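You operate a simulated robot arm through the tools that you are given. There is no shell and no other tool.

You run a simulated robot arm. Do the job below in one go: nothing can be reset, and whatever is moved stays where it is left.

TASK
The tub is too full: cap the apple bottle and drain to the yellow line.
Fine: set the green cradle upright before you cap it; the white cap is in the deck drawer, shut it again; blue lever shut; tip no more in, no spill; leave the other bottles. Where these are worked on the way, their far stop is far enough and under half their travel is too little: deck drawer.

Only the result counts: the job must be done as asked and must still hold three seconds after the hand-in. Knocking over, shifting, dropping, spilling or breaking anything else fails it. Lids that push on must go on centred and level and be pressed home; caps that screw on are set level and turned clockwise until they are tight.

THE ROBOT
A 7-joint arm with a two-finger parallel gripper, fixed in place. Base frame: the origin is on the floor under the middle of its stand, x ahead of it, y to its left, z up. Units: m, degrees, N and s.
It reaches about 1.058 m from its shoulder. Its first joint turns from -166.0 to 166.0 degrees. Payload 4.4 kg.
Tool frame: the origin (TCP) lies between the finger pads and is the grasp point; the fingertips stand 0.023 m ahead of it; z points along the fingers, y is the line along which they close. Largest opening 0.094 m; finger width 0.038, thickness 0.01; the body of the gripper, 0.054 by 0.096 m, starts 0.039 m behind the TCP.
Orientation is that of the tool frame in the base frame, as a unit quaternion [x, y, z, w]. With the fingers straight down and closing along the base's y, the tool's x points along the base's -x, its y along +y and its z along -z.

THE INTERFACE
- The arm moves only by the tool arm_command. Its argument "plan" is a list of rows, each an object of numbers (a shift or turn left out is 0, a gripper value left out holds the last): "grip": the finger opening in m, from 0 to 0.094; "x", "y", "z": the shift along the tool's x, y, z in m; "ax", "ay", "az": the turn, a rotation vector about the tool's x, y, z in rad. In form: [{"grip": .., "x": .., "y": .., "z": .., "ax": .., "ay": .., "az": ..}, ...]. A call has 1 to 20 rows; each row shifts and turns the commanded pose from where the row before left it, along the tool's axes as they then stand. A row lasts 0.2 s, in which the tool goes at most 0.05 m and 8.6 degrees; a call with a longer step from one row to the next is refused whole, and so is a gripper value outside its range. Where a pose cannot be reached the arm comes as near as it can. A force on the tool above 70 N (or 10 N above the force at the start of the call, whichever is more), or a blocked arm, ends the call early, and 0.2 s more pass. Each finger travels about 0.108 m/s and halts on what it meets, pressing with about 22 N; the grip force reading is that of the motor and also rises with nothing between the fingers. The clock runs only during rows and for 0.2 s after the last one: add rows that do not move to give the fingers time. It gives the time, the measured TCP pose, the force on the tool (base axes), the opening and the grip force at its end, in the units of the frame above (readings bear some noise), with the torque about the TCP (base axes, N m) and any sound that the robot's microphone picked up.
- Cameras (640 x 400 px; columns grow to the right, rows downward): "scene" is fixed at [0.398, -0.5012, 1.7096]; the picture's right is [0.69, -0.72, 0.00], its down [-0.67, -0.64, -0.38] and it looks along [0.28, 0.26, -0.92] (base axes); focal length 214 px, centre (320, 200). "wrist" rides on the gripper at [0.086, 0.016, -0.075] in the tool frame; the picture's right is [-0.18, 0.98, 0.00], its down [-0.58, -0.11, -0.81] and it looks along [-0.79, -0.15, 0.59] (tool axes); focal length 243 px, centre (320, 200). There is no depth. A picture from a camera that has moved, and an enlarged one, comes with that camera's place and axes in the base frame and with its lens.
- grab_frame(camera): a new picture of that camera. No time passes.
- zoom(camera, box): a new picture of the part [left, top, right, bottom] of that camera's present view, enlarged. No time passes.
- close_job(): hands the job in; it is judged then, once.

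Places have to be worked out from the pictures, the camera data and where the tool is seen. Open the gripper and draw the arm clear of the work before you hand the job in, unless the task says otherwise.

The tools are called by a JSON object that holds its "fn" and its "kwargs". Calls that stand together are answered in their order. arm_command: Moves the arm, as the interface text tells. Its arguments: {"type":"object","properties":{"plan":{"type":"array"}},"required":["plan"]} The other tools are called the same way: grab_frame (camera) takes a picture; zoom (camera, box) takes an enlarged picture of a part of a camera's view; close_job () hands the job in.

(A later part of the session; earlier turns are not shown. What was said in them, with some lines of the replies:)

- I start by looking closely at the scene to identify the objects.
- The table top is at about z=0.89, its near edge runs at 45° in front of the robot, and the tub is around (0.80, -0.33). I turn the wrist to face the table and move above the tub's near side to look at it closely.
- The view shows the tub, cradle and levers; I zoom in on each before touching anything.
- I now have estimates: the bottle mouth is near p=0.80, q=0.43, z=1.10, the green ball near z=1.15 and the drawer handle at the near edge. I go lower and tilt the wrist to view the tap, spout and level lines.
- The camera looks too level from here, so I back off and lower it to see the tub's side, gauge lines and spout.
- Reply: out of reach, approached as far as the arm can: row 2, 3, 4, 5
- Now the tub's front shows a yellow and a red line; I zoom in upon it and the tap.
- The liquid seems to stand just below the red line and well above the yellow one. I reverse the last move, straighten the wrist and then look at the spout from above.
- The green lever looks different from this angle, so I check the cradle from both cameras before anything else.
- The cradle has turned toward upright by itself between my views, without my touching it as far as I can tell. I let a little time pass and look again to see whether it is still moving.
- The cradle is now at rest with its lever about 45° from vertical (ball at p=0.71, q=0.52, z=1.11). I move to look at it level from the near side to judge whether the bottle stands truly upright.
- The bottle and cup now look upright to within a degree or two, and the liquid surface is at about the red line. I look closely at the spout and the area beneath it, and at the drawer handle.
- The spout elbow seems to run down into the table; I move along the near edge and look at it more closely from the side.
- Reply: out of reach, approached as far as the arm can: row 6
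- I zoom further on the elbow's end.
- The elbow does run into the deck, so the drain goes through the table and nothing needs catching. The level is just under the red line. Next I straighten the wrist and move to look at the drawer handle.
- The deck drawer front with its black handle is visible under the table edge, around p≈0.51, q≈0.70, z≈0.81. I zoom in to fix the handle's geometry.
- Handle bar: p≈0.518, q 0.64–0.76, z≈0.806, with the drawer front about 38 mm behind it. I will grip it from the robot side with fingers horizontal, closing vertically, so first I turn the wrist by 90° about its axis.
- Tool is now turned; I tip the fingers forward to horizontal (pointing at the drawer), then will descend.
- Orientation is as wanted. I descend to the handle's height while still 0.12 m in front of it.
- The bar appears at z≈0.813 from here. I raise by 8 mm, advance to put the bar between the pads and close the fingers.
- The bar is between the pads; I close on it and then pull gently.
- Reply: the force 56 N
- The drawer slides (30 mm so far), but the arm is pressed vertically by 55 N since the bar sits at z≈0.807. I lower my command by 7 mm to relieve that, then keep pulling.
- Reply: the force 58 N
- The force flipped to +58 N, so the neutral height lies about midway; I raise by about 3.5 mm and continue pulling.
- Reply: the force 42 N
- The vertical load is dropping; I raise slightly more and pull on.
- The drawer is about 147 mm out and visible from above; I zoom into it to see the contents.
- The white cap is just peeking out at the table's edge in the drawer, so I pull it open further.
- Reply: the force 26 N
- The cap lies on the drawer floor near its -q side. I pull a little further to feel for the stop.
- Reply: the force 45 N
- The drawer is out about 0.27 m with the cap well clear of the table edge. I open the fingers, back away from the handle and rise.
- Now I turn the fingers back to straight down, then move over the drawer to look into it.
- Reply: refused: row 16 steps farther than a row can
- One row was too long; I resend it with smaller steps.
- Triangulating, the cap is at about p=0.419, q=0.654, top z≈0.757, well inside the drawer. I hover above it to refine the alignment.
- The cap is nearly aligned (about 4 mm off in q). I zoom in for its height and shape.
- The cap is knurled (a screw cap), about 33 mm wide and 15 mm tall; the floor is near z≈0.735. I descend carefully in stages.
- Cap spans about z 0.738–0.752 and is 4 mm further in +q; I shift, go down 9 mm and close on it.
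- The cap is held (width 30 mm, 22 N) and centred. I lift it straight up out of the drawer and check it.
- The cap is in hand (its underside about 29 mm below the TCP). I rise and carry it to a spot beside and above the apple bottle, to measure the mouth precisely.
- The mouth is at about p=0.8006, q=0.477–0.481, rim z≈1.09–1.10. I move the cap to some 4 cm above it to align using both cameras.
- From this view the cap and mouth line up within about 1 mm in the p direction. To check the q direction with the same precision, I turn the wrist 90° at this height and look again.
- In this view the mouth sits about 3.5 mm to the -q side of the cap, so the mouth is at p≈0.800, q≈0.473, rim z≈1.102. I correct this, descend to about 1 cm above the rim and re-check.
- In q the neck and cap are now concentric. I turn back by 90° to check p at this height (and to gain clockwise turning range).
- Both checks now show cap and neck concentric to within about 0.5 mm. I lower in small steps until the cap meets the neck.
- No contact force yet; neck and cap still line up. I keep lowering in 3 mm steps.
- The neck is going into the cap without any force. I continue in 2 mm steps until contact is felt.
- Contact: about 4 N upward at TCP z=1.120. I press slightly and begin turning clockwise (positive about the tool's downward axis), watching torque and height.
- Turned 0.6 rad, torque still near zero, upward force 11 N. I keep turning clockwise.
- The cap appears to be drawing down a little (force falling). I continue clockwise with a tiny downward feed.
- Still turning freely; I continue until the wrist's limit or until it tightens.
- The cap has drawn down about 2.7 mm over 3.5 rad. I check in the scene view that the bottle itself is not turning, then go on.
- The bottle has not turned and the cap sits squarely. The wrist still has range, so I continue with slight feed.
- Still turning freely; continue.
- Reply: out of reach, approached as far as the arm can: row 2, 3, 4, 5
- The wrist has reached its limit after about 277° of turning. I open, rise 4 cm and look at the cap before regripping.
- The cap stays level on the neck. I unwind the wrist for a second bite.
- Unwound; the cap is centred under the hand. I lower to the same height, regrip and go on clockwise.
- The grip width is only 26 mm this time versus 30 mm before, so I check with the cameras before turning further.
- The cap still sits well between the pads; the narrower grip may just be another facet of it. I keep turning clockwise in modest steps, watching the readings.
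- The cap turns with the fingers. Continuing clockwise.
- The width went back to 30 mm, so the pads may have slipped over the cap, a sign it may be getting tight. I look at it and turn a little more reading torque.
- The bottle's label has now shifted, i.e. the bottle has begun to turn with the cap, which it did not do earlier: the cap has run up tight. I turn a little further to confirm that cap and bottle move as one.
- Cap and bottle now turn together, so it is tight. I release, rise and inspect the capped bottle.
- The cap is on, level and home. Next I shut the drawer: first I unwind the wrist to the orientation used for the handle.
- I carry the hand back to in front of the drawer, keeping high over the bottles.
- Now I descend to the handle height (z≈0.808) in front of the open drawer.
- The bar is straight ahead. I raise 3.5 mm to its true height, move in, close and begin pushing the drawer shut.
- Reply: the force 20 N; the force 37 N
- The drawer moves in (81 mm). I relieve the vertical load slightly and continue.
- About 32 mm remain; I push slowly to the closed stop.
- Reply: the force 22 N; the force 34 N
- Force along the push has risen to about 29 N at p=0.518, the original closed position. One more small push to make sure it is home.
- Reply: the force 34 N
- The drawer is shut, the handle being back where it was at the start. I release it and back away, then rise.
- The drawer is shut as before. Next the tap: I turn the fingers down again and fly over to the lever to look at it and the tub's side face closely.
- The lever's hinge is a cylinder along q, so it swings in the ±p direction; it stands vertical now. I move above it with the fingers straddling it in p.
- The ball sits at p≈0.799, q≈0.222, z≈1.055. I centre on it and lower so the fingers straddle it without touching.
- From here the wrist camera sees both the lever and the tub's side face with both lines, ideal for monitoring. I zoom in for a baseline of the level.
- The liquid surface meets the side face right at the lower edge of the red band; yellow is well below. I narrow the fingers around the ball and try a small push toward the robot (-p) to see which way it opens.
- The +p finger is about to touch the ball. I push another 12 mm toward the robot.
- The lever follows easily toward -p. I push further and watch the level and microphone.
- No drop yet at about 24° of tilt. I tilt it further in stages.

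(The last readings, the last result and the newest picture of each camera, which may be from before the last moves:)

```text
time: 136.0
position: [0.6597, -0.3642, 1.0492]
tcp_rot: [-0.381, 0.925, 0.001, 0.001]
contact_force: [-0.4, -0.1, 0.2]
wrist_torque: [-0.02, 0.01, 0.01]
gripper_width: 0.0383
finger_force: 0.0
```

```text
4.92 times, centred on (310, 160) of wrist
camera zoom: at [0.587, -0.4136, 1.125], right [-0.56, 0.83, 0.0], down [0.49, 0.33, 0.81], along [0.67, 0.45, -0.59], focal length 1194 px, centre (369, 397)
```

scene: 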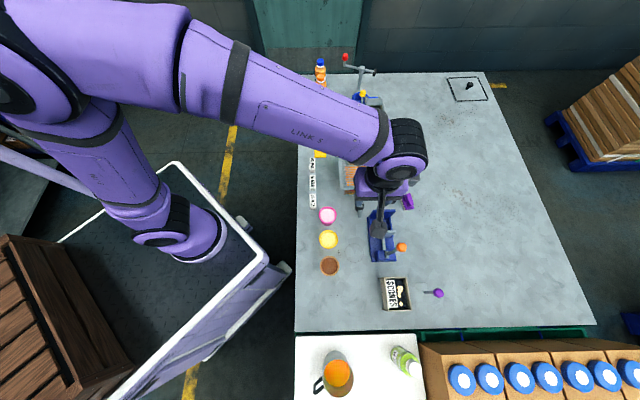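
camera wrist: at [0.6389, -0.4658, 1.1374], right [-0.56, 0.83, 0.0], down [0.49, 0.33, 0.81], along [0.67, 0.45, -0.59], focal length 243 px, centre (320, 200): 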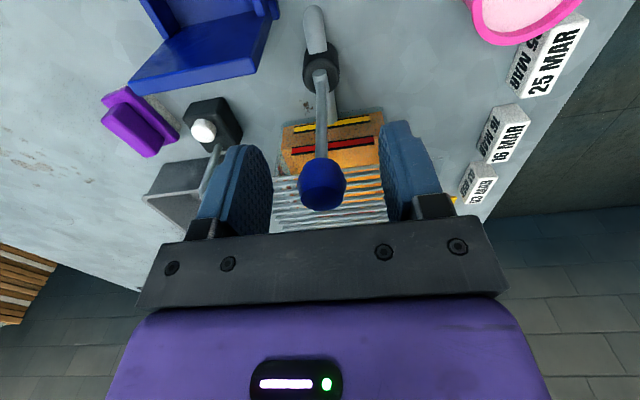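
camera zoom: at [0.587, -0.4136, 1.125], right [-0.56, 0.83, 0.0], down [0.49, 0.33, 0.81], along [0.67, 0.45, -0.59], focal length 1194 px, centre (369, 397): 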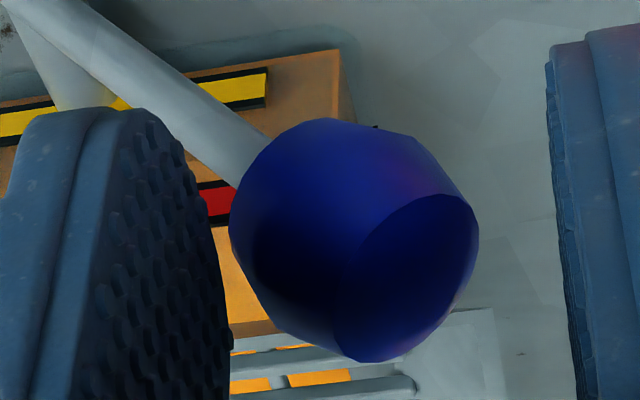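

The ball hides the level from this angle. I lift the hand a little (the lever should stay) and look again.

{"fn": "arm_command", "kwargs": {"plan": [{"z": -0.03}, {"z": -0.03}]}}

{"fn": "grab_frame", "kwargs": {"camera": "wrist"}}

{"fn": "zoom", "kwargs": {"camera": "wrist", "box": [240, 50, 370, 170]}}

```text
time: 136.6
position: [0.6603, -0.3664, 1.1096]
tcp_rot: [-0.38, 0.925, 0.001, -0.001]
contact_force: [0.1, 0.5, -0.9]
wrist_torque: [0.01, 0.0, -0.01]
gripper_width: 0.038
finger_force: 0.0
```

```text
taken
camera wrist: at [0.5869, -0.415, 1.1858], right [-0.56, 0.83, 0.0], down [0.49, 0.33, 0.81], along [0.67, 0.45, -0.59], focal length 243 px, centre (320, 200)
```

wrist: 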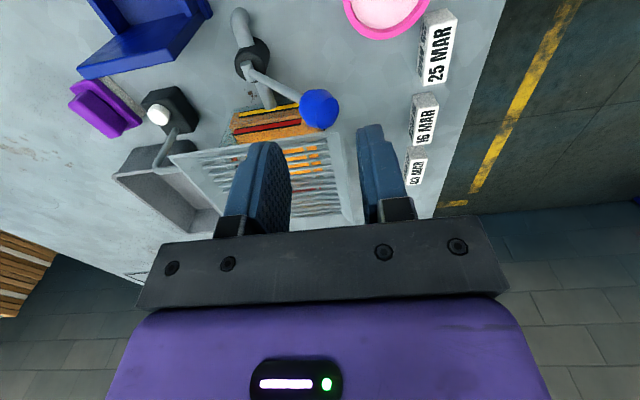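

```text
3.33 times, centred on (305, 110) of wrist
camera zoom: at [0.5869, -0.415, 1.1858], right [-0.56, 0.83, 0.0], down [0.49, 0.33, 0.81], along [0.67, 0.45, -0.59], focal length 809 px, centre (370, 500)
```

zoom: 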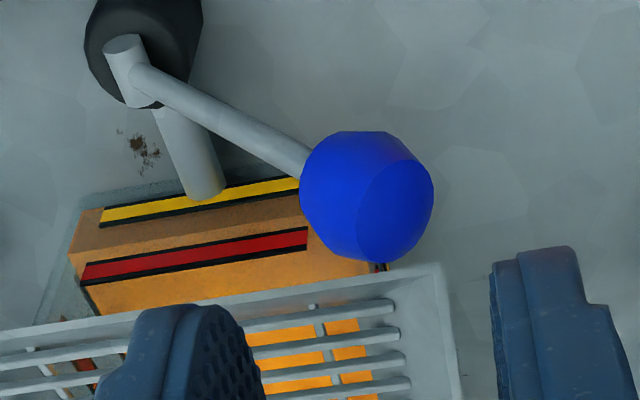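

It is draining: the surface has dropped from just under the red band to roughly midway. I let it run briefly and measure again to get the rate.

{"fn": "arm_command", "kwargs": {"plan": [{}]}}

{"fn": "zoom", "kwargs": {"camera": "wrist", "box": [240, 50, 370, 170]}}

```text
time: 137.0
position: [0.6605, -0.365, 1.1103]
tcp_rot: [-0.381, 0.924, 0.0, -0.001]
contact_force: [0.0, -0.1, 0.4]
wrist_torque: [-0.01, 0.03, -0.02]
gripper_width: 0.038
finger_force: 0.2
```

```text
3.33 times, centred on (305, 110) of wrist
camera zoom: at [0.5868, -0.4148, 1.186], right [-0.56, 0.83, 0.0], down [0.49, 0.33, 0.81], along [0.67, 0.45, -0.59], focal length 809 px, centre (370, 500)
```

zoom: 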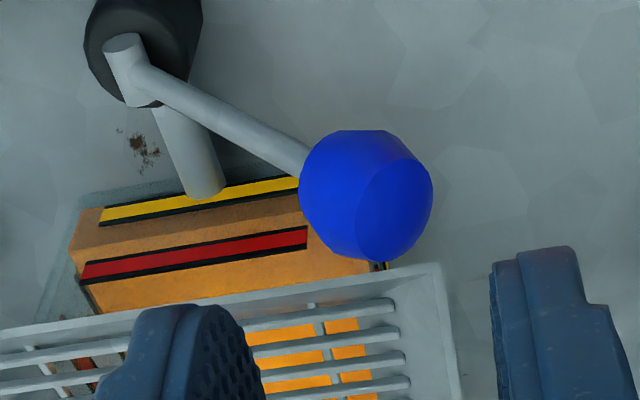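

{"fn": "zoom", "kwargs": {"camera": "wrist", "box": [255, 95, 335, 145]}}

```text
8.00 times, centred on (295, 120) of wrist
camera zoom: at [0.5868, -0.4148, 1.186], right [-0.56, 0.83, 0.0], down [0.49, 0.33, 0.81], along [0.67, 0.45, -0.59], focal length 1941 px, centre (520, 840)
```

zoom: 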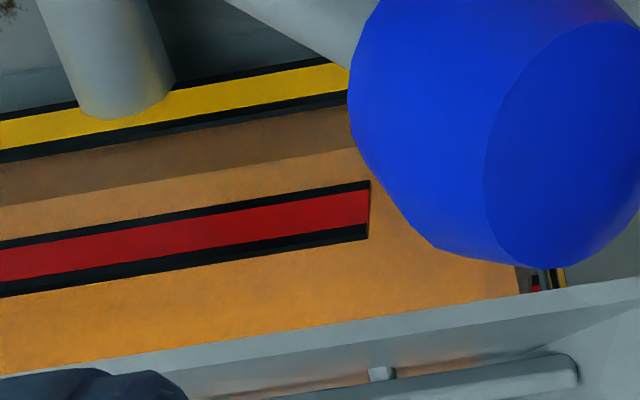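

{"fn": "arm_command", "kwargs": {"plan": [{}, {}]}}

{"fn": "zoom", "kwargs": {"camera": "wrist", "box": [255, 95, 335, 145]}}

```text
time: 137.6
position: [0.6594, -0.3648, 1.1106]
tcp_rot: [-0.381, 0.925, 0.0, 0.0]
contact_force: [0.6, 0.0, 0.1]
wrist_torque: [-0.01, -0.02, 0.03]
gripper_width: 0.0381
finger_force: 0.1
```

```text
8.00 times, centred on (295, 120) of wrist
camera zoom: at [0.5868, -0.4148, 1.1858], right [-0.56, 0.83, 0.0], down [0.49, 0.33, 0.81], along [0.67, 0.45, -0.59], focal length 1941 px, centre (520, 840)
```

zoom: 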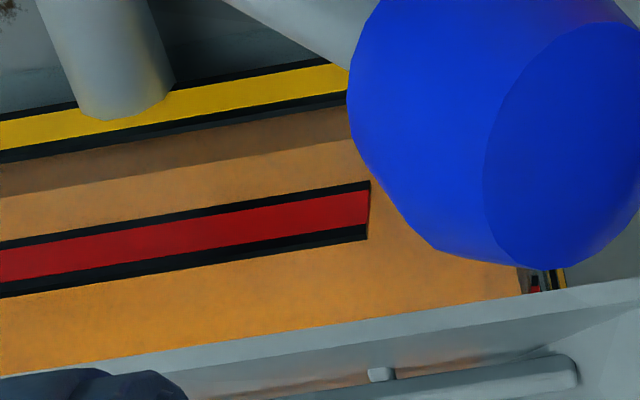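

The rate is about 16 px (3.5 mm) per second here; around 48 px remain to the yellow line allowing for wall parallax. I wait a bit, then lower the hand and push the lever back shut, aiming to stop slightly high for a careful check.

{"fn": "arm_command", "kwargs": {"plan": [{}, {}, {"grip": 0.045, "y": -0.002, "z": 0.035}, {"z": 0.035}, {"y": -0.02}, {"y": -0.02}, {"y": -0.02}, {"y": -0.018}]}}

{"fn": "zoom", "kwargs": {"camera": "wrist", "box": [250, 60, 400, 210]}}

```text
time: 139.4
position: [0.7166, -0.4237, 1.0404]
tcp_rot: [-0.381, 0.924, 0.001, 0.0]
contact_force: [0.0, -0.2, 0.7]
wrist_torque: [0.0, -0.02, 0.01]
gripper_width: 0.0451
finger_force: 0.0
```

```text
2.67 times, centred on (325, 135) of wrist
camera zoom: at [0.6432, -0.472, 1.1164], right [-0.56, 0.83, 0.0], down [0.49, 0.33, 0.81], along [0.67, 0.45, -0.59], focal length 647 px, centre (307, 373)
```

zoom: 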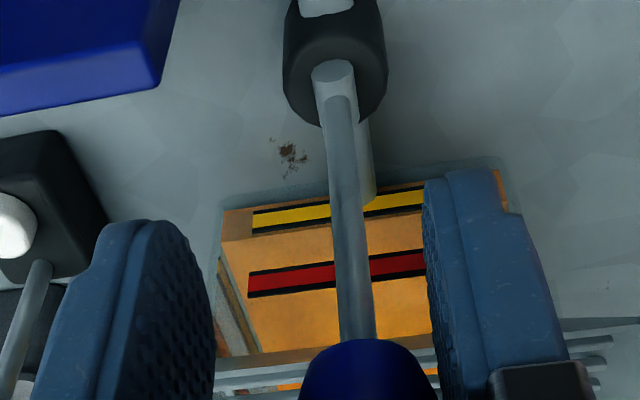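

The lever is back to about vertical. I check the level closely.

{"fn": "zoom", "kwargs": {"camera": "wrist", "box": [325, 120, 415, 200]}}

{"fn": "arm_command", "kwargs": {"plan": [{}, {}]}}

{"fn": "zoom", "kwargs": {"camera": "wrist", "box": [325, 120, 415, 200]}}

```text
5.00 times, centred on (370, 160) of wrist
camera zoom: at [0.6432, -0.472, 1.1164], right [-0.56, 0.83, 0.0], down [0.49, 0.33, 0.81], along [0.67, 0.45, -0.59], focal length 1213 px, centre (70, 400)
```

zoom: 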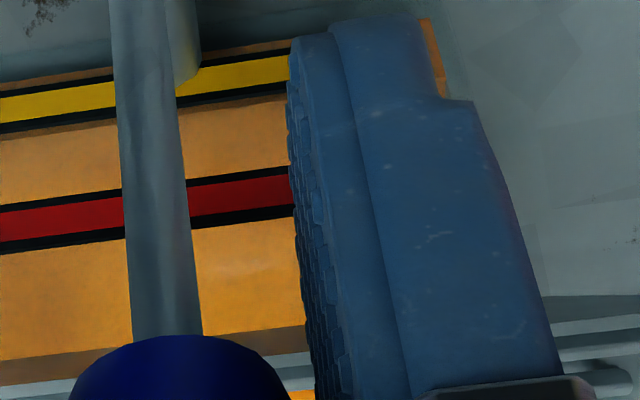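

```text
time: 140.0
position: [0.7175, -0.4228, 1.0396]
tcp_rot: [-0.381, 0.924, 0.0, 0.0]
contact_force: [-0.1, 0.7, 0.4]
wrist_torque: [0.03, 0.0, 0.03]
gripper_width: 0.045
finger_force: 0.1
```

```text
5.00 times, centred on (370, 160) of wrist
camera zoom: at [0.643, -0.4721, 1.1163], right [-0.56, 0.83, 0.0], down [0.49, 0.33, 0.81], along [0.67, 0.45, -0.59], focal length 1213 px, centre (70, 400)
```

zoom: 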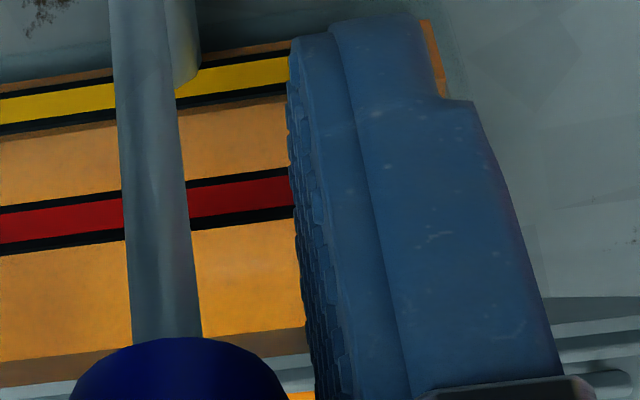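

The surface is now about 8 mm (apparent) above the yellow centre, some 4–5 mm in truth, and seems still to creep down slightly. I push the lever the last bit to its shut position.

{"fn": "arm_command", "kwargs": {"plan": [{"y": -0.004}]}}

{"fn": "zoom", "kwargs": {"camera": "wrist", "box": [325, 120, 415, 200]}}

{"fn": "zoom", "kwargs": {"camera": "wrist", "box": [270, 60, 400, 210]}}

```text
time: 140.4
position: [0.7197, -0.4251, 1.04]
tcp_rot: [-0.381, 0.925, 0.001, -0.002]
contact_force: [-2.0, 2.1, -0.7]
wrist_torque: [-0.01, -0.03, 0.02]
gripper_width: 0.046
finger_force: 1.3
```

```text
5.00 times, centred on (370, 160) of wrist
camera zoom: at [0.6461, -0.4744, 1.1151], right [-0.56, 0.83, 0.0], down [0.49, 0.33, 0.81], along [0.67, 0.45, -0.59], focal length 1213 px, centre (70, 400)
```

zoom: 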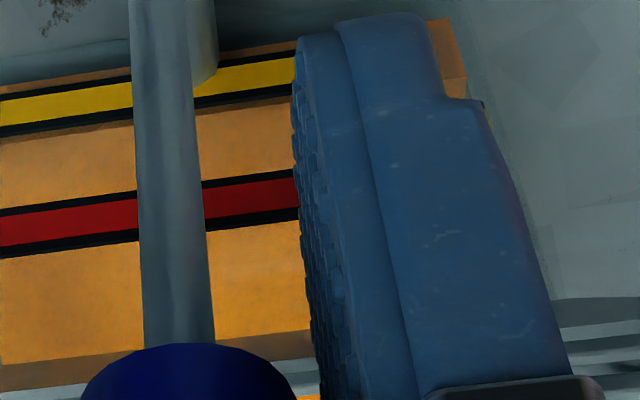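

```text
2.67 times, centred on (335, 135) of wrist
camera zoom: at [0.6461, -0.4744, 1.1151], right [-0.56, 0.83, 0.0], down [0.49, 0.33, 0.81], along [0.67, 0.45, -0.59], focal length 647 px, centre (280, 373)
```

zoom: 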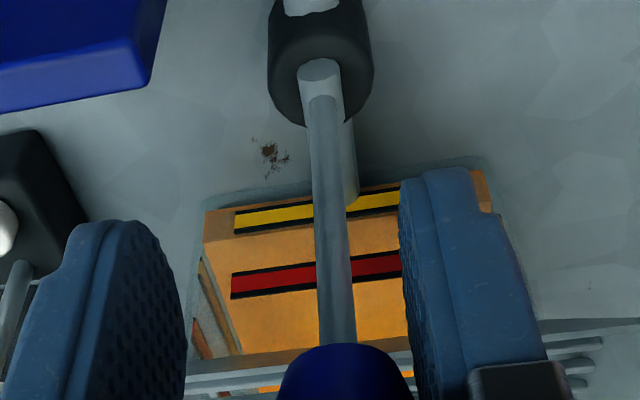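

There is now a resistance of about 3 N, suggesting the shut stop. I wait and compare the level again to see if it is steady.

{"fn": "arm_command", "kwargs": {"plan": [{}, {}, {}]}}

{"fn": "zoom", "kwargs": {"camera": "wrist", "box": [325, 120, 415, 200]}}

```text
time: 141.2
position: [0.7198, -0.425, 1.0404]
tcp_rot: [-0.381, 0.925, 0.0, 0.0]
contact_force: [-2.9, 2.4, -0.9]
wrist_torque: [-0.05, -0.05, 0.05]
gripper_width: 0.0461
finger_force: 1.5
```

```text
5.00 times, centred on (370, 160) of wrist
camera zoom: at [0.6462, -0.4745, 1.1154], right [-0.56, 0.83, 0.0], down [0.49, 0.33, 0.81], along [0.67, 0.45, -0.59], focal length 1213 px, centre (70, 400)
```

zoom: 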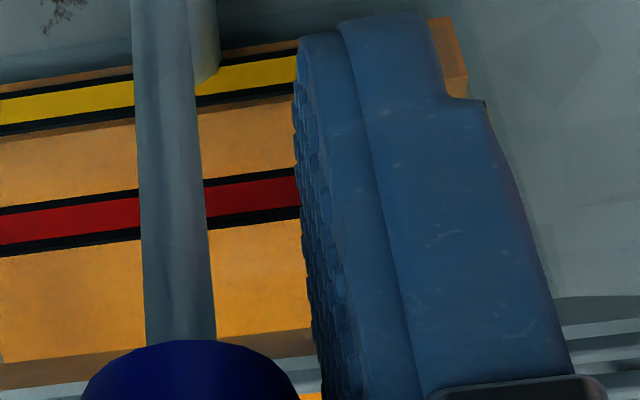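

The level is steady, so the tap is shut. I withdraw from the lever carefully and go to the near side for a low, nearly level look at the surface against the yellow line.

{"fn": "arm_command", "kwargs": {"plan": [{"y": 0.004}, {"z": -0.03}, {"z": -0.045}, {"z": -0.045}, {"z": -0.045}, {"y": 0.037, "x": -0.023}, {"y": 0.037, "x": -0.023}, {"y": 0.037, "x": -0.023}, {"y": 0.037, "x": -0.023}, {"y": 0.037, "x": -0.023}, {"y": 0.037, "x": -0.023}, {"y": 0.037, "x": -0.023}, {}]}}

{"fn": "arm_command", "kwargs": {"plan": [{"grip": 0.09, "az": 0.1309}, {"az": 0.1309}, {"az": 0.1309}, {"az": 0.1309}, {"az": 0.1309}, {"az": 0.1309}, {"az": 0.1309}, {"az": 0.1309}, {"az": 0.1309}, {"az": 0.1309}, {"az": 0.1309}, {"az": 0.1309}, {"ay": -0.105}, {"ay": -0.105}, {"ay": -0.105}, {"ay": -0.105}, {"ay": -0.105}, {}]}}

{"fn": "zoom", "kwargs": {"camera": "scene", "box": [335, 175, 399, 215]}}

{"fn": "grab_frame", "kwargs": {"camera": "wrist"}}

```text
time: 144.0
position: [0.648, -0.1275, 1.204]
tcp_rot: [-0.381, 0.924, 0.0, 0.0]
contact_force: [0.3, 0.4, 0.0]
wrist_torque: [0.04, -0.02, 0.0]
gripper_width: 0.0449
finger_force: 0.1
```

```text
time: 147.8
position: [0.6483, -0.1244, 1.2049]
tcp_rot: [0.371, 0.891, -0.1, 0.24]
contact_force: [0.0, -0.1, 0.3]
wrist_torque: [-0.02, 0.01, 0.0]
gripper_width: 0.0899
finger_force: 0.2
```

```text
10.00 times, centred on (367, 195) of scene
camera zoom: at [0.398, -0.5012, 1.7096], right [0.69, -0.72, 0.0], down [-0.67, -0.64, -0.38], along [0.28, 0.26, -0.92], focal length 2145 px, centre (-150, 250)
```

zoom: 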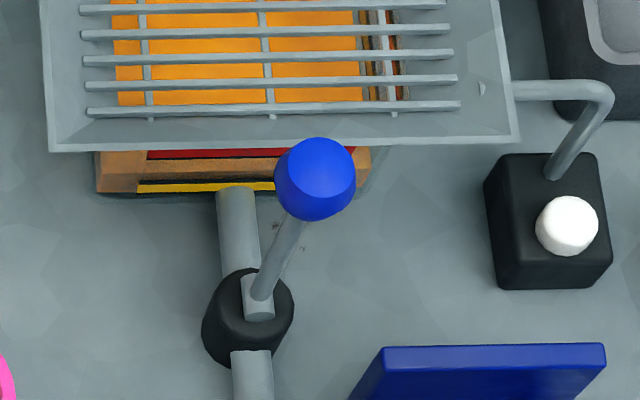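

```text
taken
camera wrist: at [0.5802, -0.0337, 1.2276], right [0.81, 0.58, 0.09], down [-0.01, -0.15, 0.99], along [0.59, -0.8, -0.11], focal length 243 px, centre (320, 200)
```

wrist: 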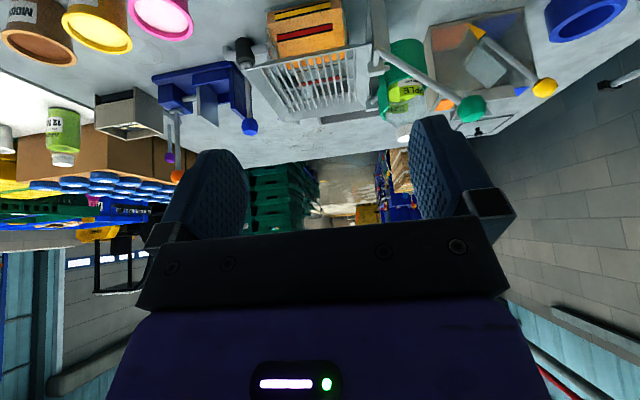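

The lever is exactly where it was at the start (shut). I lower the camera to see the front face nearly level.

{"fn": "arm_command", "kwargs": {"plan": [{"x": 0.02, "z": 0.0346}, {"x": 0.02, "z": 0.0346}, {"x": 0.02, "z": 0.0346}, {"x": 0.02, "z": 0.0346}, {}]}}

{"fn": "grab_frame", "kwargs": {"camera": "wrist"}}

```text
time: 149.0
position: [0.6475, -0.1234, 1.0434]
tcp_rot: [0.371, 0.892, -0.1, 0.239]
contact_force: [0.8, 0.1, 0.3]
wrist_torque: [0.01, -0.03, 0.01]
gripper_width: 0.09
finger_force: 0.1
```

```text
taken
camera wrist: at [0.5796, -0.0319, 1.0659], right [0.81, 0.58, 0.09], down [-0.01, -0.15, 0.99], along [0.59, -0.8, -0.11], focal length 243 px, centre (320, 200)
```

wrist: 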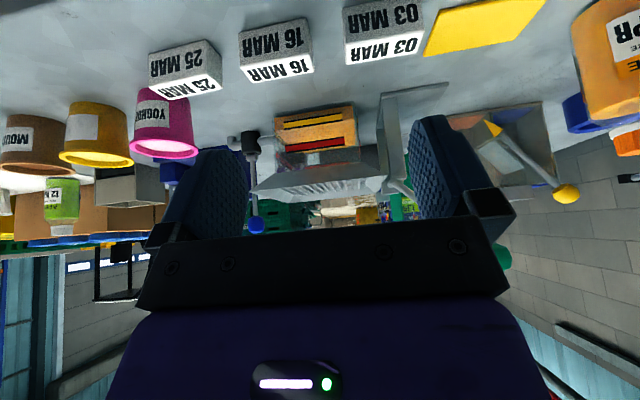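

{"fn": "zoom", "kwargs": {"camera": "wrist", "box": [265, 90, 375, 165]}}

{"fn": "zoom", "kwargs": {"camera": "wrist", "box": [265, 100, 325, 160]}}

{"fn": "zoom", "kwargs": {"camera": "wrist", "box": [310, 95, 370, 155]}}

```text
5.33 times, centred on (320, 128) of wrist
camera zoom: at [0.5796, -0.0319, 1.0659], right [0.81, 0.58, 0.09], down [-0.01, -0.15, 0.99], along [0.59, -0.8, -0.11], focal length 1294 px, centre (320, 587)
```

zoom: 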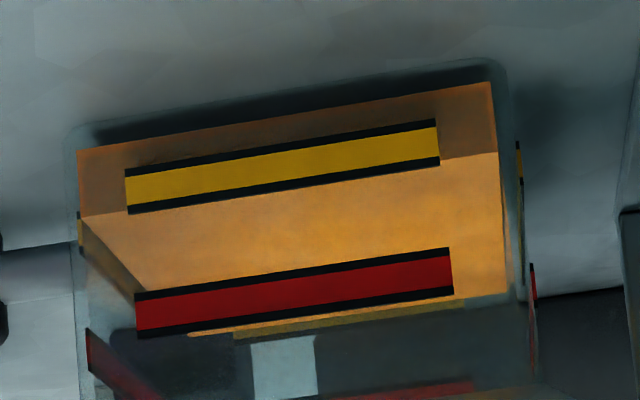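

```text
6.67 times, centred on (295, 130) of wrist
camera zoom: at [0.5796, -0.0319, 1.0659], right [0.81, 0.58, 0.09], down [-0.01, -0.15, 0.99], along [0.59, -0.8, -0.11], focal length 1618 px, centre (487, 667)
```

zoom: 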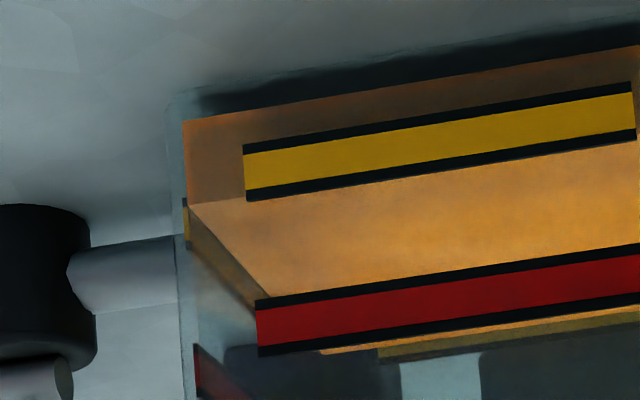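

```text
6.67 times, centred on (340, 125) of wrist
camera zoom: at [0.5796, -0.0319, 1.0659], right [0.81, 0.58, 0.09], down [-0.01, -0.15, 0.99], along [0.59, -0.8, -0.11], focal length 1618 px, centre (187, 700)
```

zoom: 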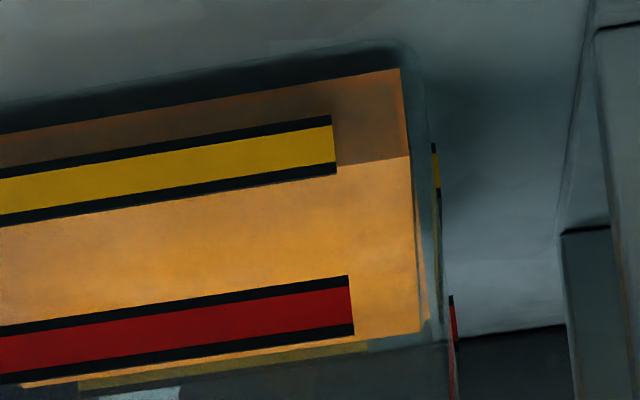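

From both views (solving for the wall offset), the surface is about 2 mm above the yellow line's centre, just inside the band. I'll go back for one small pulse of draining to bring it to the line's centre. First I return above the lever.

{"fn": "arm_command", "kwargs": {"plan": [{"x": -0.02, "z": -0.0346}, {"x": -0.02, "z": -0.0346}, {"x": -0.02, "z": -0.0346}, {"x": -0.02, "z": -0.0346}, {"ay": 0.105}, {"ay": 0.105}, {"ay": 0.105}, {"ay": 0.105}, {"ay": 0.105}, {}]}}

{"fn": "arm_command", "kwargs": {"plan": [{"grip": 0.045, "az": -0.1309}, {"az": -0.1309}, {"az": -0.1309}, {"az": -0.1309}, {"az": -0.1309}, {"az": -0.1309}, {"az": -0.1309}, {"az": -0.1309}, {"az": -0.1309}, {"az": -0.1309}, {"az": -0.1309}, {"az": -0.1309}, {"y": -0.0359, "x": 0.0226}, {"y": -0.0359, "x": 0.0226}, {"y": -0.0359, "x": 0.0226}, {"y": -0.0359, "x": 0.0226}, {"y": -0.0359, "x": 0.0226}, {"y": -0.0359, "x": 0.0226}, {"y": -0.0359, "x": 0.0226}, {}]}}

{"fn": "grab_frame", "kwargs": {"camera": "wrist"}}

```text
time: 151.2
position: [0.649, -0.1238, 1.2057]
tcp_rot: [0.383, 0.924, 0.0, -0.001]
contact_force: [-1.4, 0.2, -0.1]
wrist_torque: [0.0, 0.01, 0.01]
gripper_width: 0.0902
finger_force: 0.1
```

```text
time: 155.4
position: [0.7117, -0.4157, 1.2037]
tcp_rot: [-0.38, 0.925, 0.0, 0.0]
contact_force: [-0.4, -0.2, -0.2]
wrist_torque: [-0.04, 0.03, 0.03]
gripper_width: 0.045
finger_force: 0.0
```

```text
taken
camera wrist: at [0.6384, -0.4651, 1.2789], right [-0.56, 0.83, 0.0], down [0.49, 0.33, 0.81], along [0.67, 0.45, -0.59], focal length 243 px, centre (320, 200)
```

wrist: 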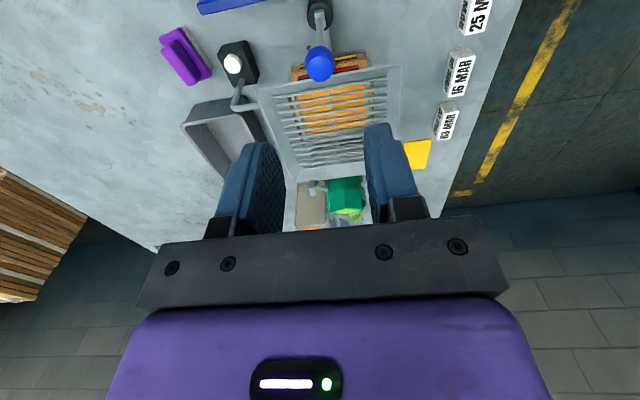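

Aligned over the lever; I lower around it and take a baseline of the level.

{"fn": "arm_command", "kwargs": {"plan": [{"z": 0.04}, {"z": 0.04}, {"z": 0.04}, {"z": 0.04}, {}]}}

{"fn": "zoom", "kwargs": {"camera": "wrist", "box": [270, 60, 400, 210]}}

{"fn": "zoom", "kwargs": {"camera": "wrist", "box": [300, 120, 390, 200]}}

```text
time: 156.6
position: [0.7138, -0.4148, 1.0445]
tcp_rot: [-0.381, 0.925, 0.0, 0.0]
contact_force: [-0.4, -0.6, 0.5]
wrist_torque: [-0.01, 0.0, 0.01]
gripper_width: 0.0449
finger_force: 0.1
```

```text
2.67 times, centred on (335, 135) of wrist
camera zoom: at [0.6407, -0.4654, 1.1202], right [-0.56, 0.83, 0.0], down [0.49, 0.33, 0.81], along [0.67, 0.45, -0.59], focal length 647 px, centre (280, 373)
```

zoom: 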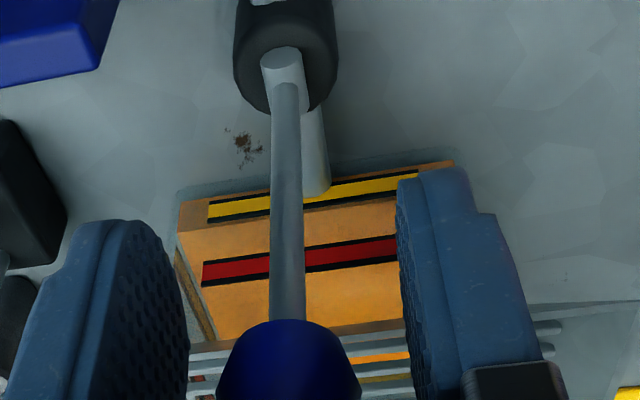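

```text
5.00 times, centred on (345, 160) of wrist
camera zoom: at [0.6407, -0.4654, 1.1202], right [-0.56, 0.83, 0.0], down [0.49, 0.33, 0.81], along [0.67, 0.45, -0.59], focal length 1213 px, centre (195, 400)
```

zoom: 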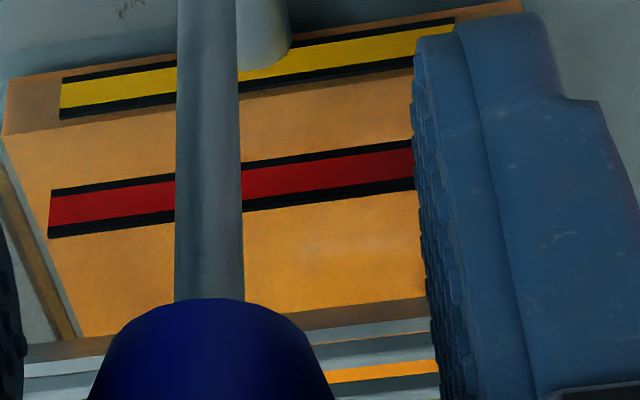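

Baseline: the surface edge is about 29 px above the yellow centre here; the target is about 20 px. I give one short partial opening and shut again.

{"fn": "arm_command", "kwargs": {"plan": [{"y": 0.019}, {"y": 0.019}, {"y": 0.019}, {"y": -0.02}, {"y": -0.02}, {"y": -0.02}, {"y": -0.0085}, {}]}}

{"fn": "zoom", "kwargs": {"camera": "wrist", "box": [270, 60, 400, 210]}}

{"fn": "zoom", "kwargs": {"camera": "wrist", "box": [320, 120, 410, 200]}}

```text
time: 158.4
position: [0.7212, -0.4223, 1.0466]
tcp_rot: [-0.381, 0.925, 0.0, 0.0]
contact_force: [0.2, 0.4, -0.3]
wrist_torque: [0.05, -0.04, -0.03]
gripper_width: 0.0454
finger_force: 0.3
```

```text
2.67 times, centred on (335, 135) of wrist
camera zoom: at [0.6482, -0.4716, 1.1215], right [-0.56, 0.83, 0.0], down [0.49, 0.33, 0.81], along [0.67, 0.45, -0.59], focal length 647 px, centre (280, 373)
```

zoom: 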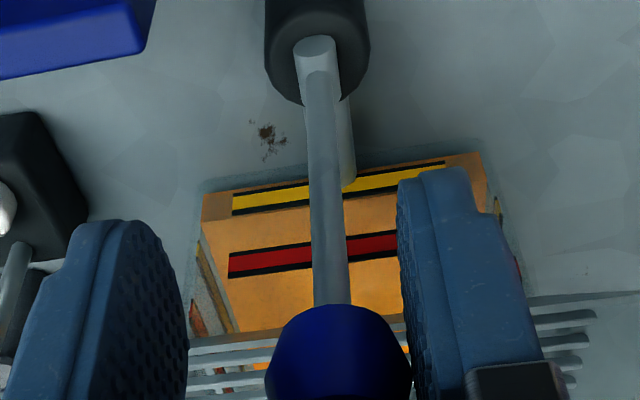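

```text
5.00 times, centred on (365, 160) of wrist
camera zoom: at [0.6482, -0.4716, 1.1215], right [-0.56, 0.83, 0.0], down [0.49, 0.33, 0.81], along [0.67, 0.45, -0.59], focal length 1213 px, centre (95, 400)
```

zoom: 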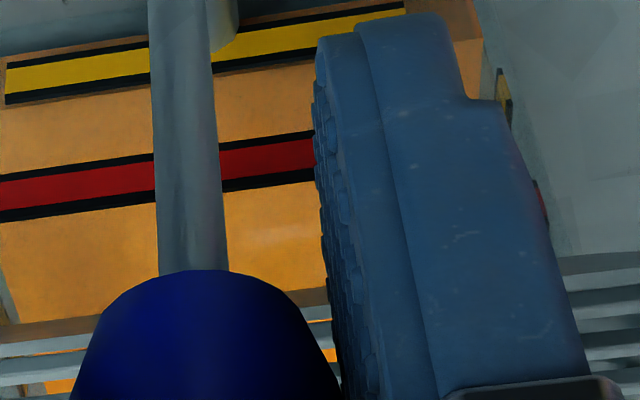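

{"fn": "zoom", "kwargs": {"camera": "wrist", "box": [305, 120, 365, 170]}}

{"fn": "arm_command", "kwargs": {"plan": [{"y": -0.002}, {}]}}

{"fn": "zoom", "kwargs": {"camera": "wrist", "box": [305, 120, 365, 170]}}

```text
8.00 times, centred on (335, 145) of wrist
camera zoom: at [0.6482, -0.4716, 1.1215], right [-0.56, 0.83, 0.0], down [0.49, 0.33, 0.81], along [0.67, 0.45, -0.59], focal length 1941 px, centre (200, 640)
```

zoom: 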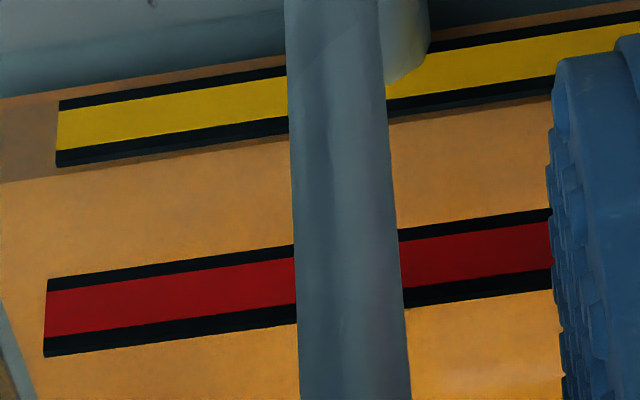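

```text
time: 159.0
position: [0.7228, -0.4227, 1.0453]
tcp_rot: [-0.381, 0.925, 0.0, 0.0]
contact_force: [-3.8, 2.5, 0.9]
wrist_torque: [0.03, -0.02, 0.04]
gripper_width: 0.0473
finger_force: 2.7
```

```text
8.00 times, centred on (335, 145) of wrist
camera zoom: at [0.6492, -0.4726, 1.1212], right [-0.56, 0.83, 0.0], down [0.49, 0.33, 0.81], along [0.67, 0.45, -0.59], focal length 1941 px, centre (200, 640)
```

zoom: 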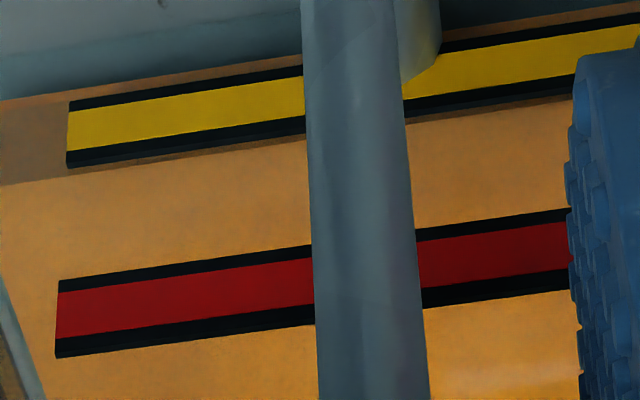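

The level fell about 0.6 mm; it is now roughly 1.5 mm above the line's centre, with the lever firmly shut (4 N at the stop). I give one slightly longer pulse.

{"fn": "arm_command", "kwargs": {"plan": [{"y": 0.02}, {"y": 0.02}, {"y": 0.02}, {"y": 0.012}, {}, {}, {"y": -0.02}, {"y": -0.02}, {"y": -0.02}, {"y": -0.013}, {}]}}

{"fn": "zoom", "kwargs": {"camera": "wrist", "box": [305, 120, 365, 170]}}

{"fn": "zoom", "kwargs": {"camera": "wrist", "box": [270, 60, 400, 210]}}

```text
time: 161.4
position: [0.7239, -0.4246, 1.0454]
tcp_rot: [-0.382, 0.924, 0.001, 0.0]
contact_force: [-8.7, 7.0, -0.1]
wrist_torque: [-0.12, 0.05, 0.14]
gripper_width: 0.0496
finger_force: 5.2
```

```text
8.00 times, centred on (335, 145) of wrist
camera zoom: at [0.6503, -0.4736, 1.1214], right [-0.56, 0.83, 0.0], down [0.49, 0.33, 0.81], along [0.67, 0.45, -0.59], focal length 1941 px, centre (200, 640)
```

zoom: 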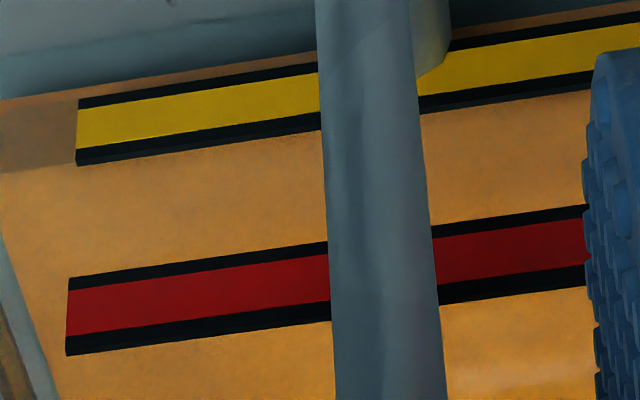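

```text
2.67 times, centred on (335, 135) of wrist
camera zoom: at [0.6503, -0.4736, 1.1214], right [-0.56, 0.83, 0.0], down [0.49, 0.33, 0.81], along [0.67, 0.45, -0.59], focal length 647 px, centre (280, 373)
```

zoom: 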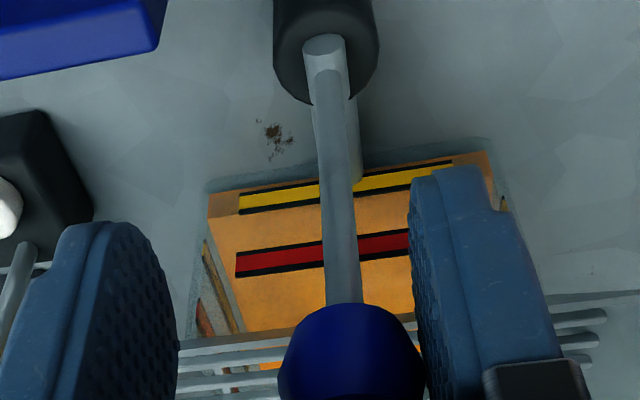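

Apparent height is now about 5 mm over the yellow centre, which equals the wall parallax, so the surface is at the line. The lever is hard on its shut stop. I back off, rise and recheck from the near side.

{"fn": "arm_command", "kwargs": {"plan": [{"y": 0.006}, {"z": -0.03}, {"z": -0.045}, {"z": -0.045}, {"z": -0.04}, {"y": 0.037, "x": -0.023}, {"y": 0.037, "x": -0.023}, {"y": 0.037, "x": -0.023}, {"y": 0.037, "x": -0.023}, {"y": 0.037, "x": -0.023}, {"y": 0.037, "x": -0.023}, {"y": 0.037, "x": -0.023}, {}]}}

{"fn": "arm_command", "kwargs": {"plan": [{"grip": 0.09, "az": 0.1309}, {"az": 0.1309}, {"az": 0.1309}, {"az": 0.1309}, {"az": 0.1309}, {"az": 0.1309}, {"az": 0.1309}, {"az": 0.1309}, {"az": 0.1309}, {"az": 0.1309}, {"az": 0.1309}, {"az": 0.1309}, {"ay": -0.105}, {"ay": -0.105}, {"ay": -0.105}, {"ay": -0.105}, {"ay": -0.105}, {}]}}

{"fn": "arm_command", "kwargs": {"plan": [{"x": 0.02, "z": 0.0346}, {"x": 0.02, "z": 0.0346}, {"x": 0.02, "z": 0.0346}, {"x": 0.02, "z": 0.0346}, {}]}}

{"fn": "zoom", "kwargs": {"camera": "wrist", "box": [265, 90, 375, 165]}}

{"fn": "grab_frame", "kwargs": {"camera": "scene"}}

```text
time: 164.2
position: [0.6511, -0.1198, 1.2061]
tcp_rot: [-0.381, 0.924, 0.0, 0.0]
contact_force: [-0.1, 0.1, -0.1]
wrist_torque: [0.07, 0.02, 0.0]
gripper_width: 0.0449
finger_force: 0.0
```

```text
time: 168.0
position: [0.6508, -0.1236, 1.2048]
tcp_rot: [0.371, 0.892, -0.099, 0.24]
contact_force: [0.3, -1.4, 0.4]
wrist_torque: [0.02, -0.01, 0.02]
gripper_width: 0.09
finger_force: 0.2
```

```text
time: 169.2
position: [0.65, -0.1228, 1.0446]
tcp_rot: [0.371, 0.892, -0.1, 0.24]
contact_force: [-0.4, -0.6, -0.5]
wrist_torque: [-0.01, 0.0, 0.01]
gripper_width: 0.09
finger_force: 0.2
```

```text
5.33 times, centred on (320, 128) of wrist
camera zoom: at [0.5819, -0.0318, 1.0677], right [0.81, 0.58, 0.09], down [-0.01, -0.15, 0.99], along [0.59, -0.8, -0.11], focal length 1294 px, centre (320, 587)
```

zoom: 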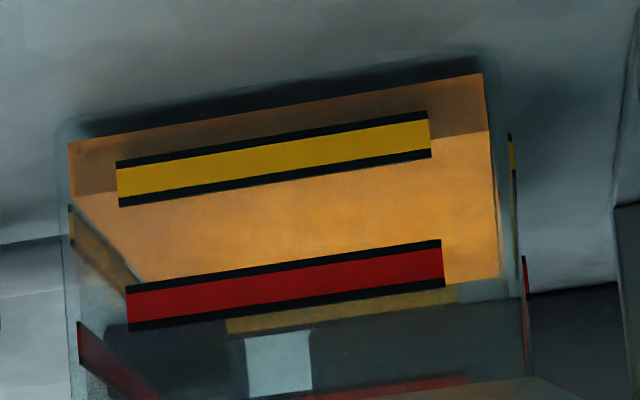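

```text
taken
```

scene: 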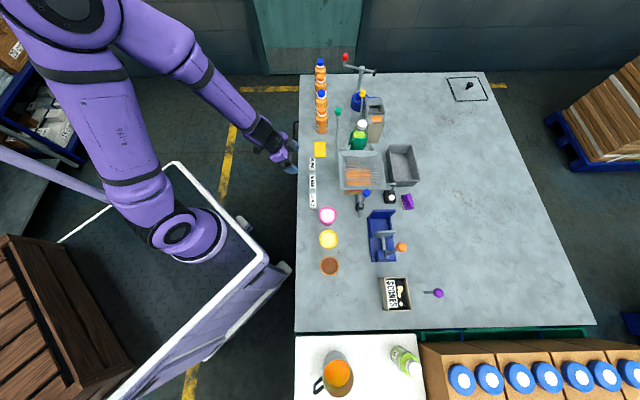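

From the near side the surface now coincides with the yellow line's middle within about 1 mm. I take a last look at the cradle and cap from the near side.

{"fn": "arm_command", "kwargs": {"plan": [{"x": -0.0156, "z": -0.027, "y": 0.035}, {"x": -0.0156, "z": -0.027, "y": 0.035}, {"x": -0.0156, "z": -0.027, "y": 0.035}, {"x": -0.0156, "z": -0.027, "y": 0.035}, {"y": 0.02}, {}]}}

{"fn": "grab_frame", "kwargs": {"camera": "wrist"}}

{"fn": "zoom", "kwargs": {"camera": "wrist", "box": [240, 60, 360, 190]}}

{"fn": "zoom", "kwargs": {"camera": "scene", "box": [330, 95, 394, 145]}}

{"fn": "zoom", "kwargs": {"camera": "scene", "box": [335, 175, 399, 225]}}

```text
time: 170.6
position: [0.7638, -0.0098, 1.1694]
tcp_rot: [0.37, 0.892, -0.1, 0.24]
contact_force: [0.2, 0.2, -0.7]
wrist_torque: [0.0, -0.01, -0.01]
gripper_width: 0.0898
finger_force: 0.0
```

```text
taken
camera wrist: at [0.6965, 0.0819, 1.1907], right [0.81, 0.58, 0.09], down [-0.01, -0.15, 0.99], along [0.59, -0.8, -0.11], focal length 243 px, centre (320, 200)
```

wrist: 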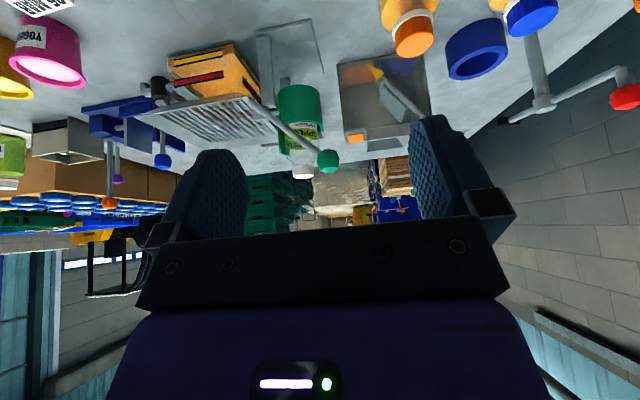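

```text
3.08 times, centred on (300, 125) of wrist
camera zoom: at [0.6965, 0.0819, 1.1907], right [0.81, 0.58, 0.09], down [-0.01, -0.15, 0.99], along [0.59, -0.8, -0.11], focal length 746 px, centre (382, 431)
```

zoom: 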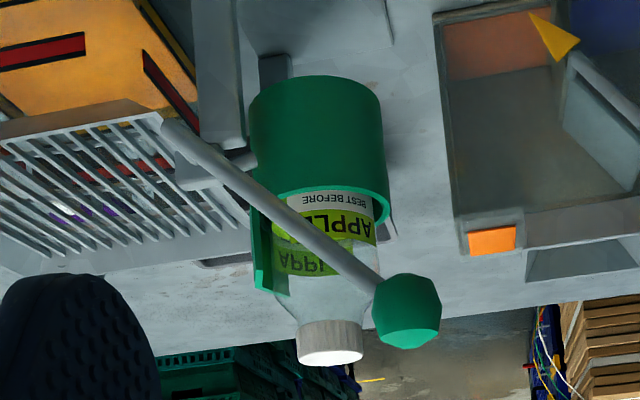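

```text
8.00 times, centred on (362, 120) of scene
camera zoom: at [0.398, -0.5012, 1.7096], right [0.69, -0.72, 0.0], down [-0.67, -0.64, -0.38], along [0.28, 0.26, -0.92], focal length 1716 px, centre (-16, 840)
```

zoom: 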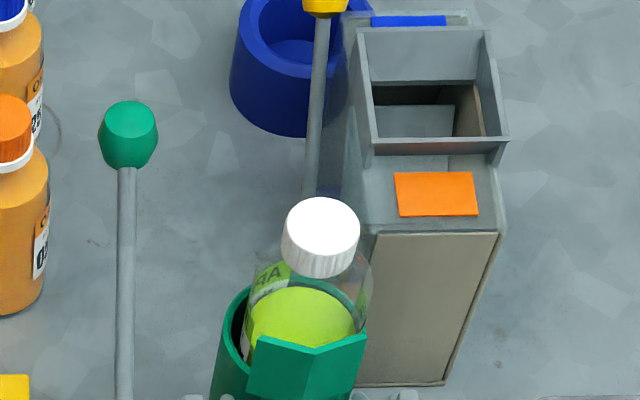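

```text
8.00 times, centred on (367, 200) of scene
camera zoom: at [0.398, -0.5012, 1.7096], right [0.69, -0.72, 0.0], down [-0.67, -0.64, -0.38], along [0.28, 0.26, -0.92], focal length 1716 px, centre (-56, 200)
```

zoom: 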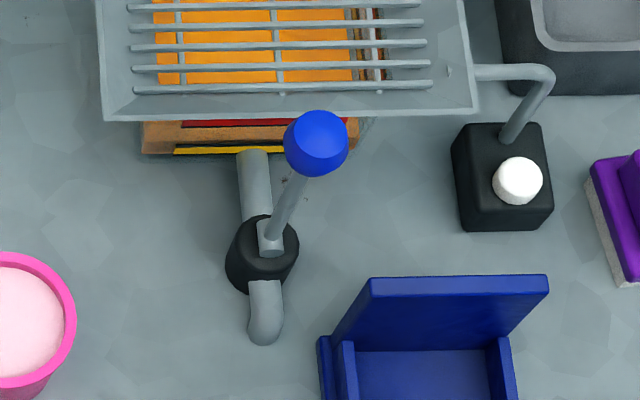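

Everything checks: cradle and bottle upright, cap on level, drawer shut, blue lever back at its shut stop, liquid at the yellow line, nothing else moved. I draw the open hand up and away from the table.

{"fn": "arm_command", "kwargs": {"plan": [{"x": 0.003, "z": -0.045}, {"x": 0.003, "z": -0.045}, {"x": 0.003, "z": -0.045}, {"x": 0.003, "z": -0.045}, {}, {}, {}]}}

{"fn": "grab_frame", "kwargs": {"camera": "scene"}}

{"fn": "zoom", "kwargs": {"camera": "scene", "box": [335, 175, 399, 225]}}

{"fn": "zoom", "kwargs": {"camera": "scene", "box": [285, 90, 413, 190]}}

```text
time: 172.2
position: [0.6929, 0.0603, 1.3167]
tcp_rot: [0.371, 0.892, -0.099, 0.24]
contact_force: [0.5, -0.7, -0.2]
wrist_torque: [-0.01, 0.01, 0.03]
gripper_width: 0.09
finger_force: 0.0
```

```text
taken
```

scene: 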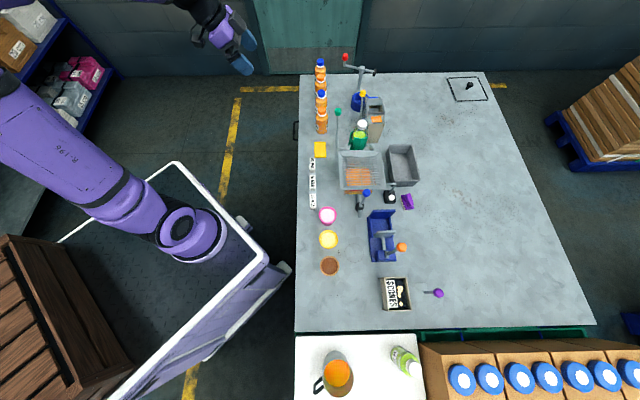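

```text
8.00 times, centred on (367, 200) of scene
camera zoom: at [0.398, -0.5012, 1.7096], right [0.69, -0.72, 0.0], down [-0.67, -0.64, -0.38], along [0.28, 0.26, -0.92], focal length 1716 px, centre (-56, 200)
```

zoom: 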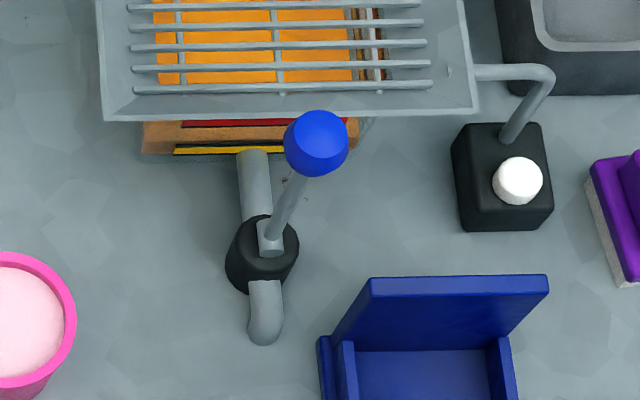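

```text
4.00 times, centred on (349, 140) of scene
camera zoom: at [0.398, -0.5012, 1.7096], right [0.69, -0.72, 0.0], down [-0.67, -0.64, -0.38], along [0.28, 0.26, -0.92], focal length 858 px, centre (204, 440)
```

zoom: 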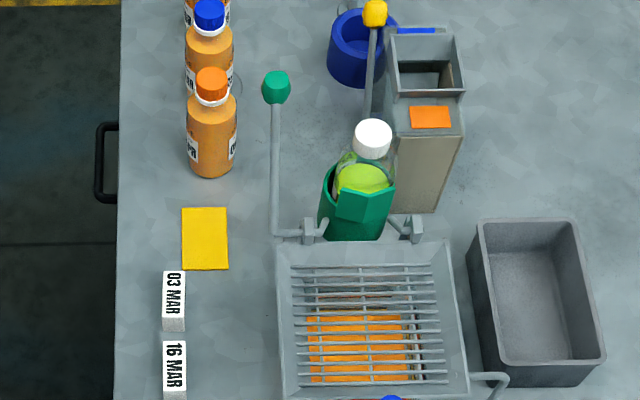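

The picture is unchanged and stable, the arm is clear with the gripper open: bottle capped and upright, drawer shut, tap shut, level at the yellow line. I hand the job in.

{"fn": "close_job", "kwargs": {}}

```text
The job is handed in.
```

I've handed the job in: the apple bottle is capped and upright, and the tub is drained to the yellow line. The tool only confirmed the hand-in, so I don't have a verdict.

- **Cradle:** It swung upright by itself in the first ten seconds, before I touched its lever. It stayed put for the rest of the job. I judged it upright by eye, to within a few degrees.
- **Cap:** I took the white cap from the deck drawer, set it on level and screwed it clockwise about one turn. After that the bottle turned with the cap, which I took as tight. This left the apple bottle slightly rotated in its cradle.
- **Drawer:** I opened it about 27 cm and did not reach its far stop. I then pushed it shut, and the handle is back where it started.
- **Drain:** I opened the blue lever toward the robot, shut it, then gave two short pulses to trim the level. From the side, the level sits within about 1 mm of the middle of the yellow line. The blue lever is back against its shut stop.
- **Spill and other items:** The spout runs down into the tabletop, and I saw no spill. The other bottles and everything else look unmoved. The gripper is open and the arm is clear of the table.
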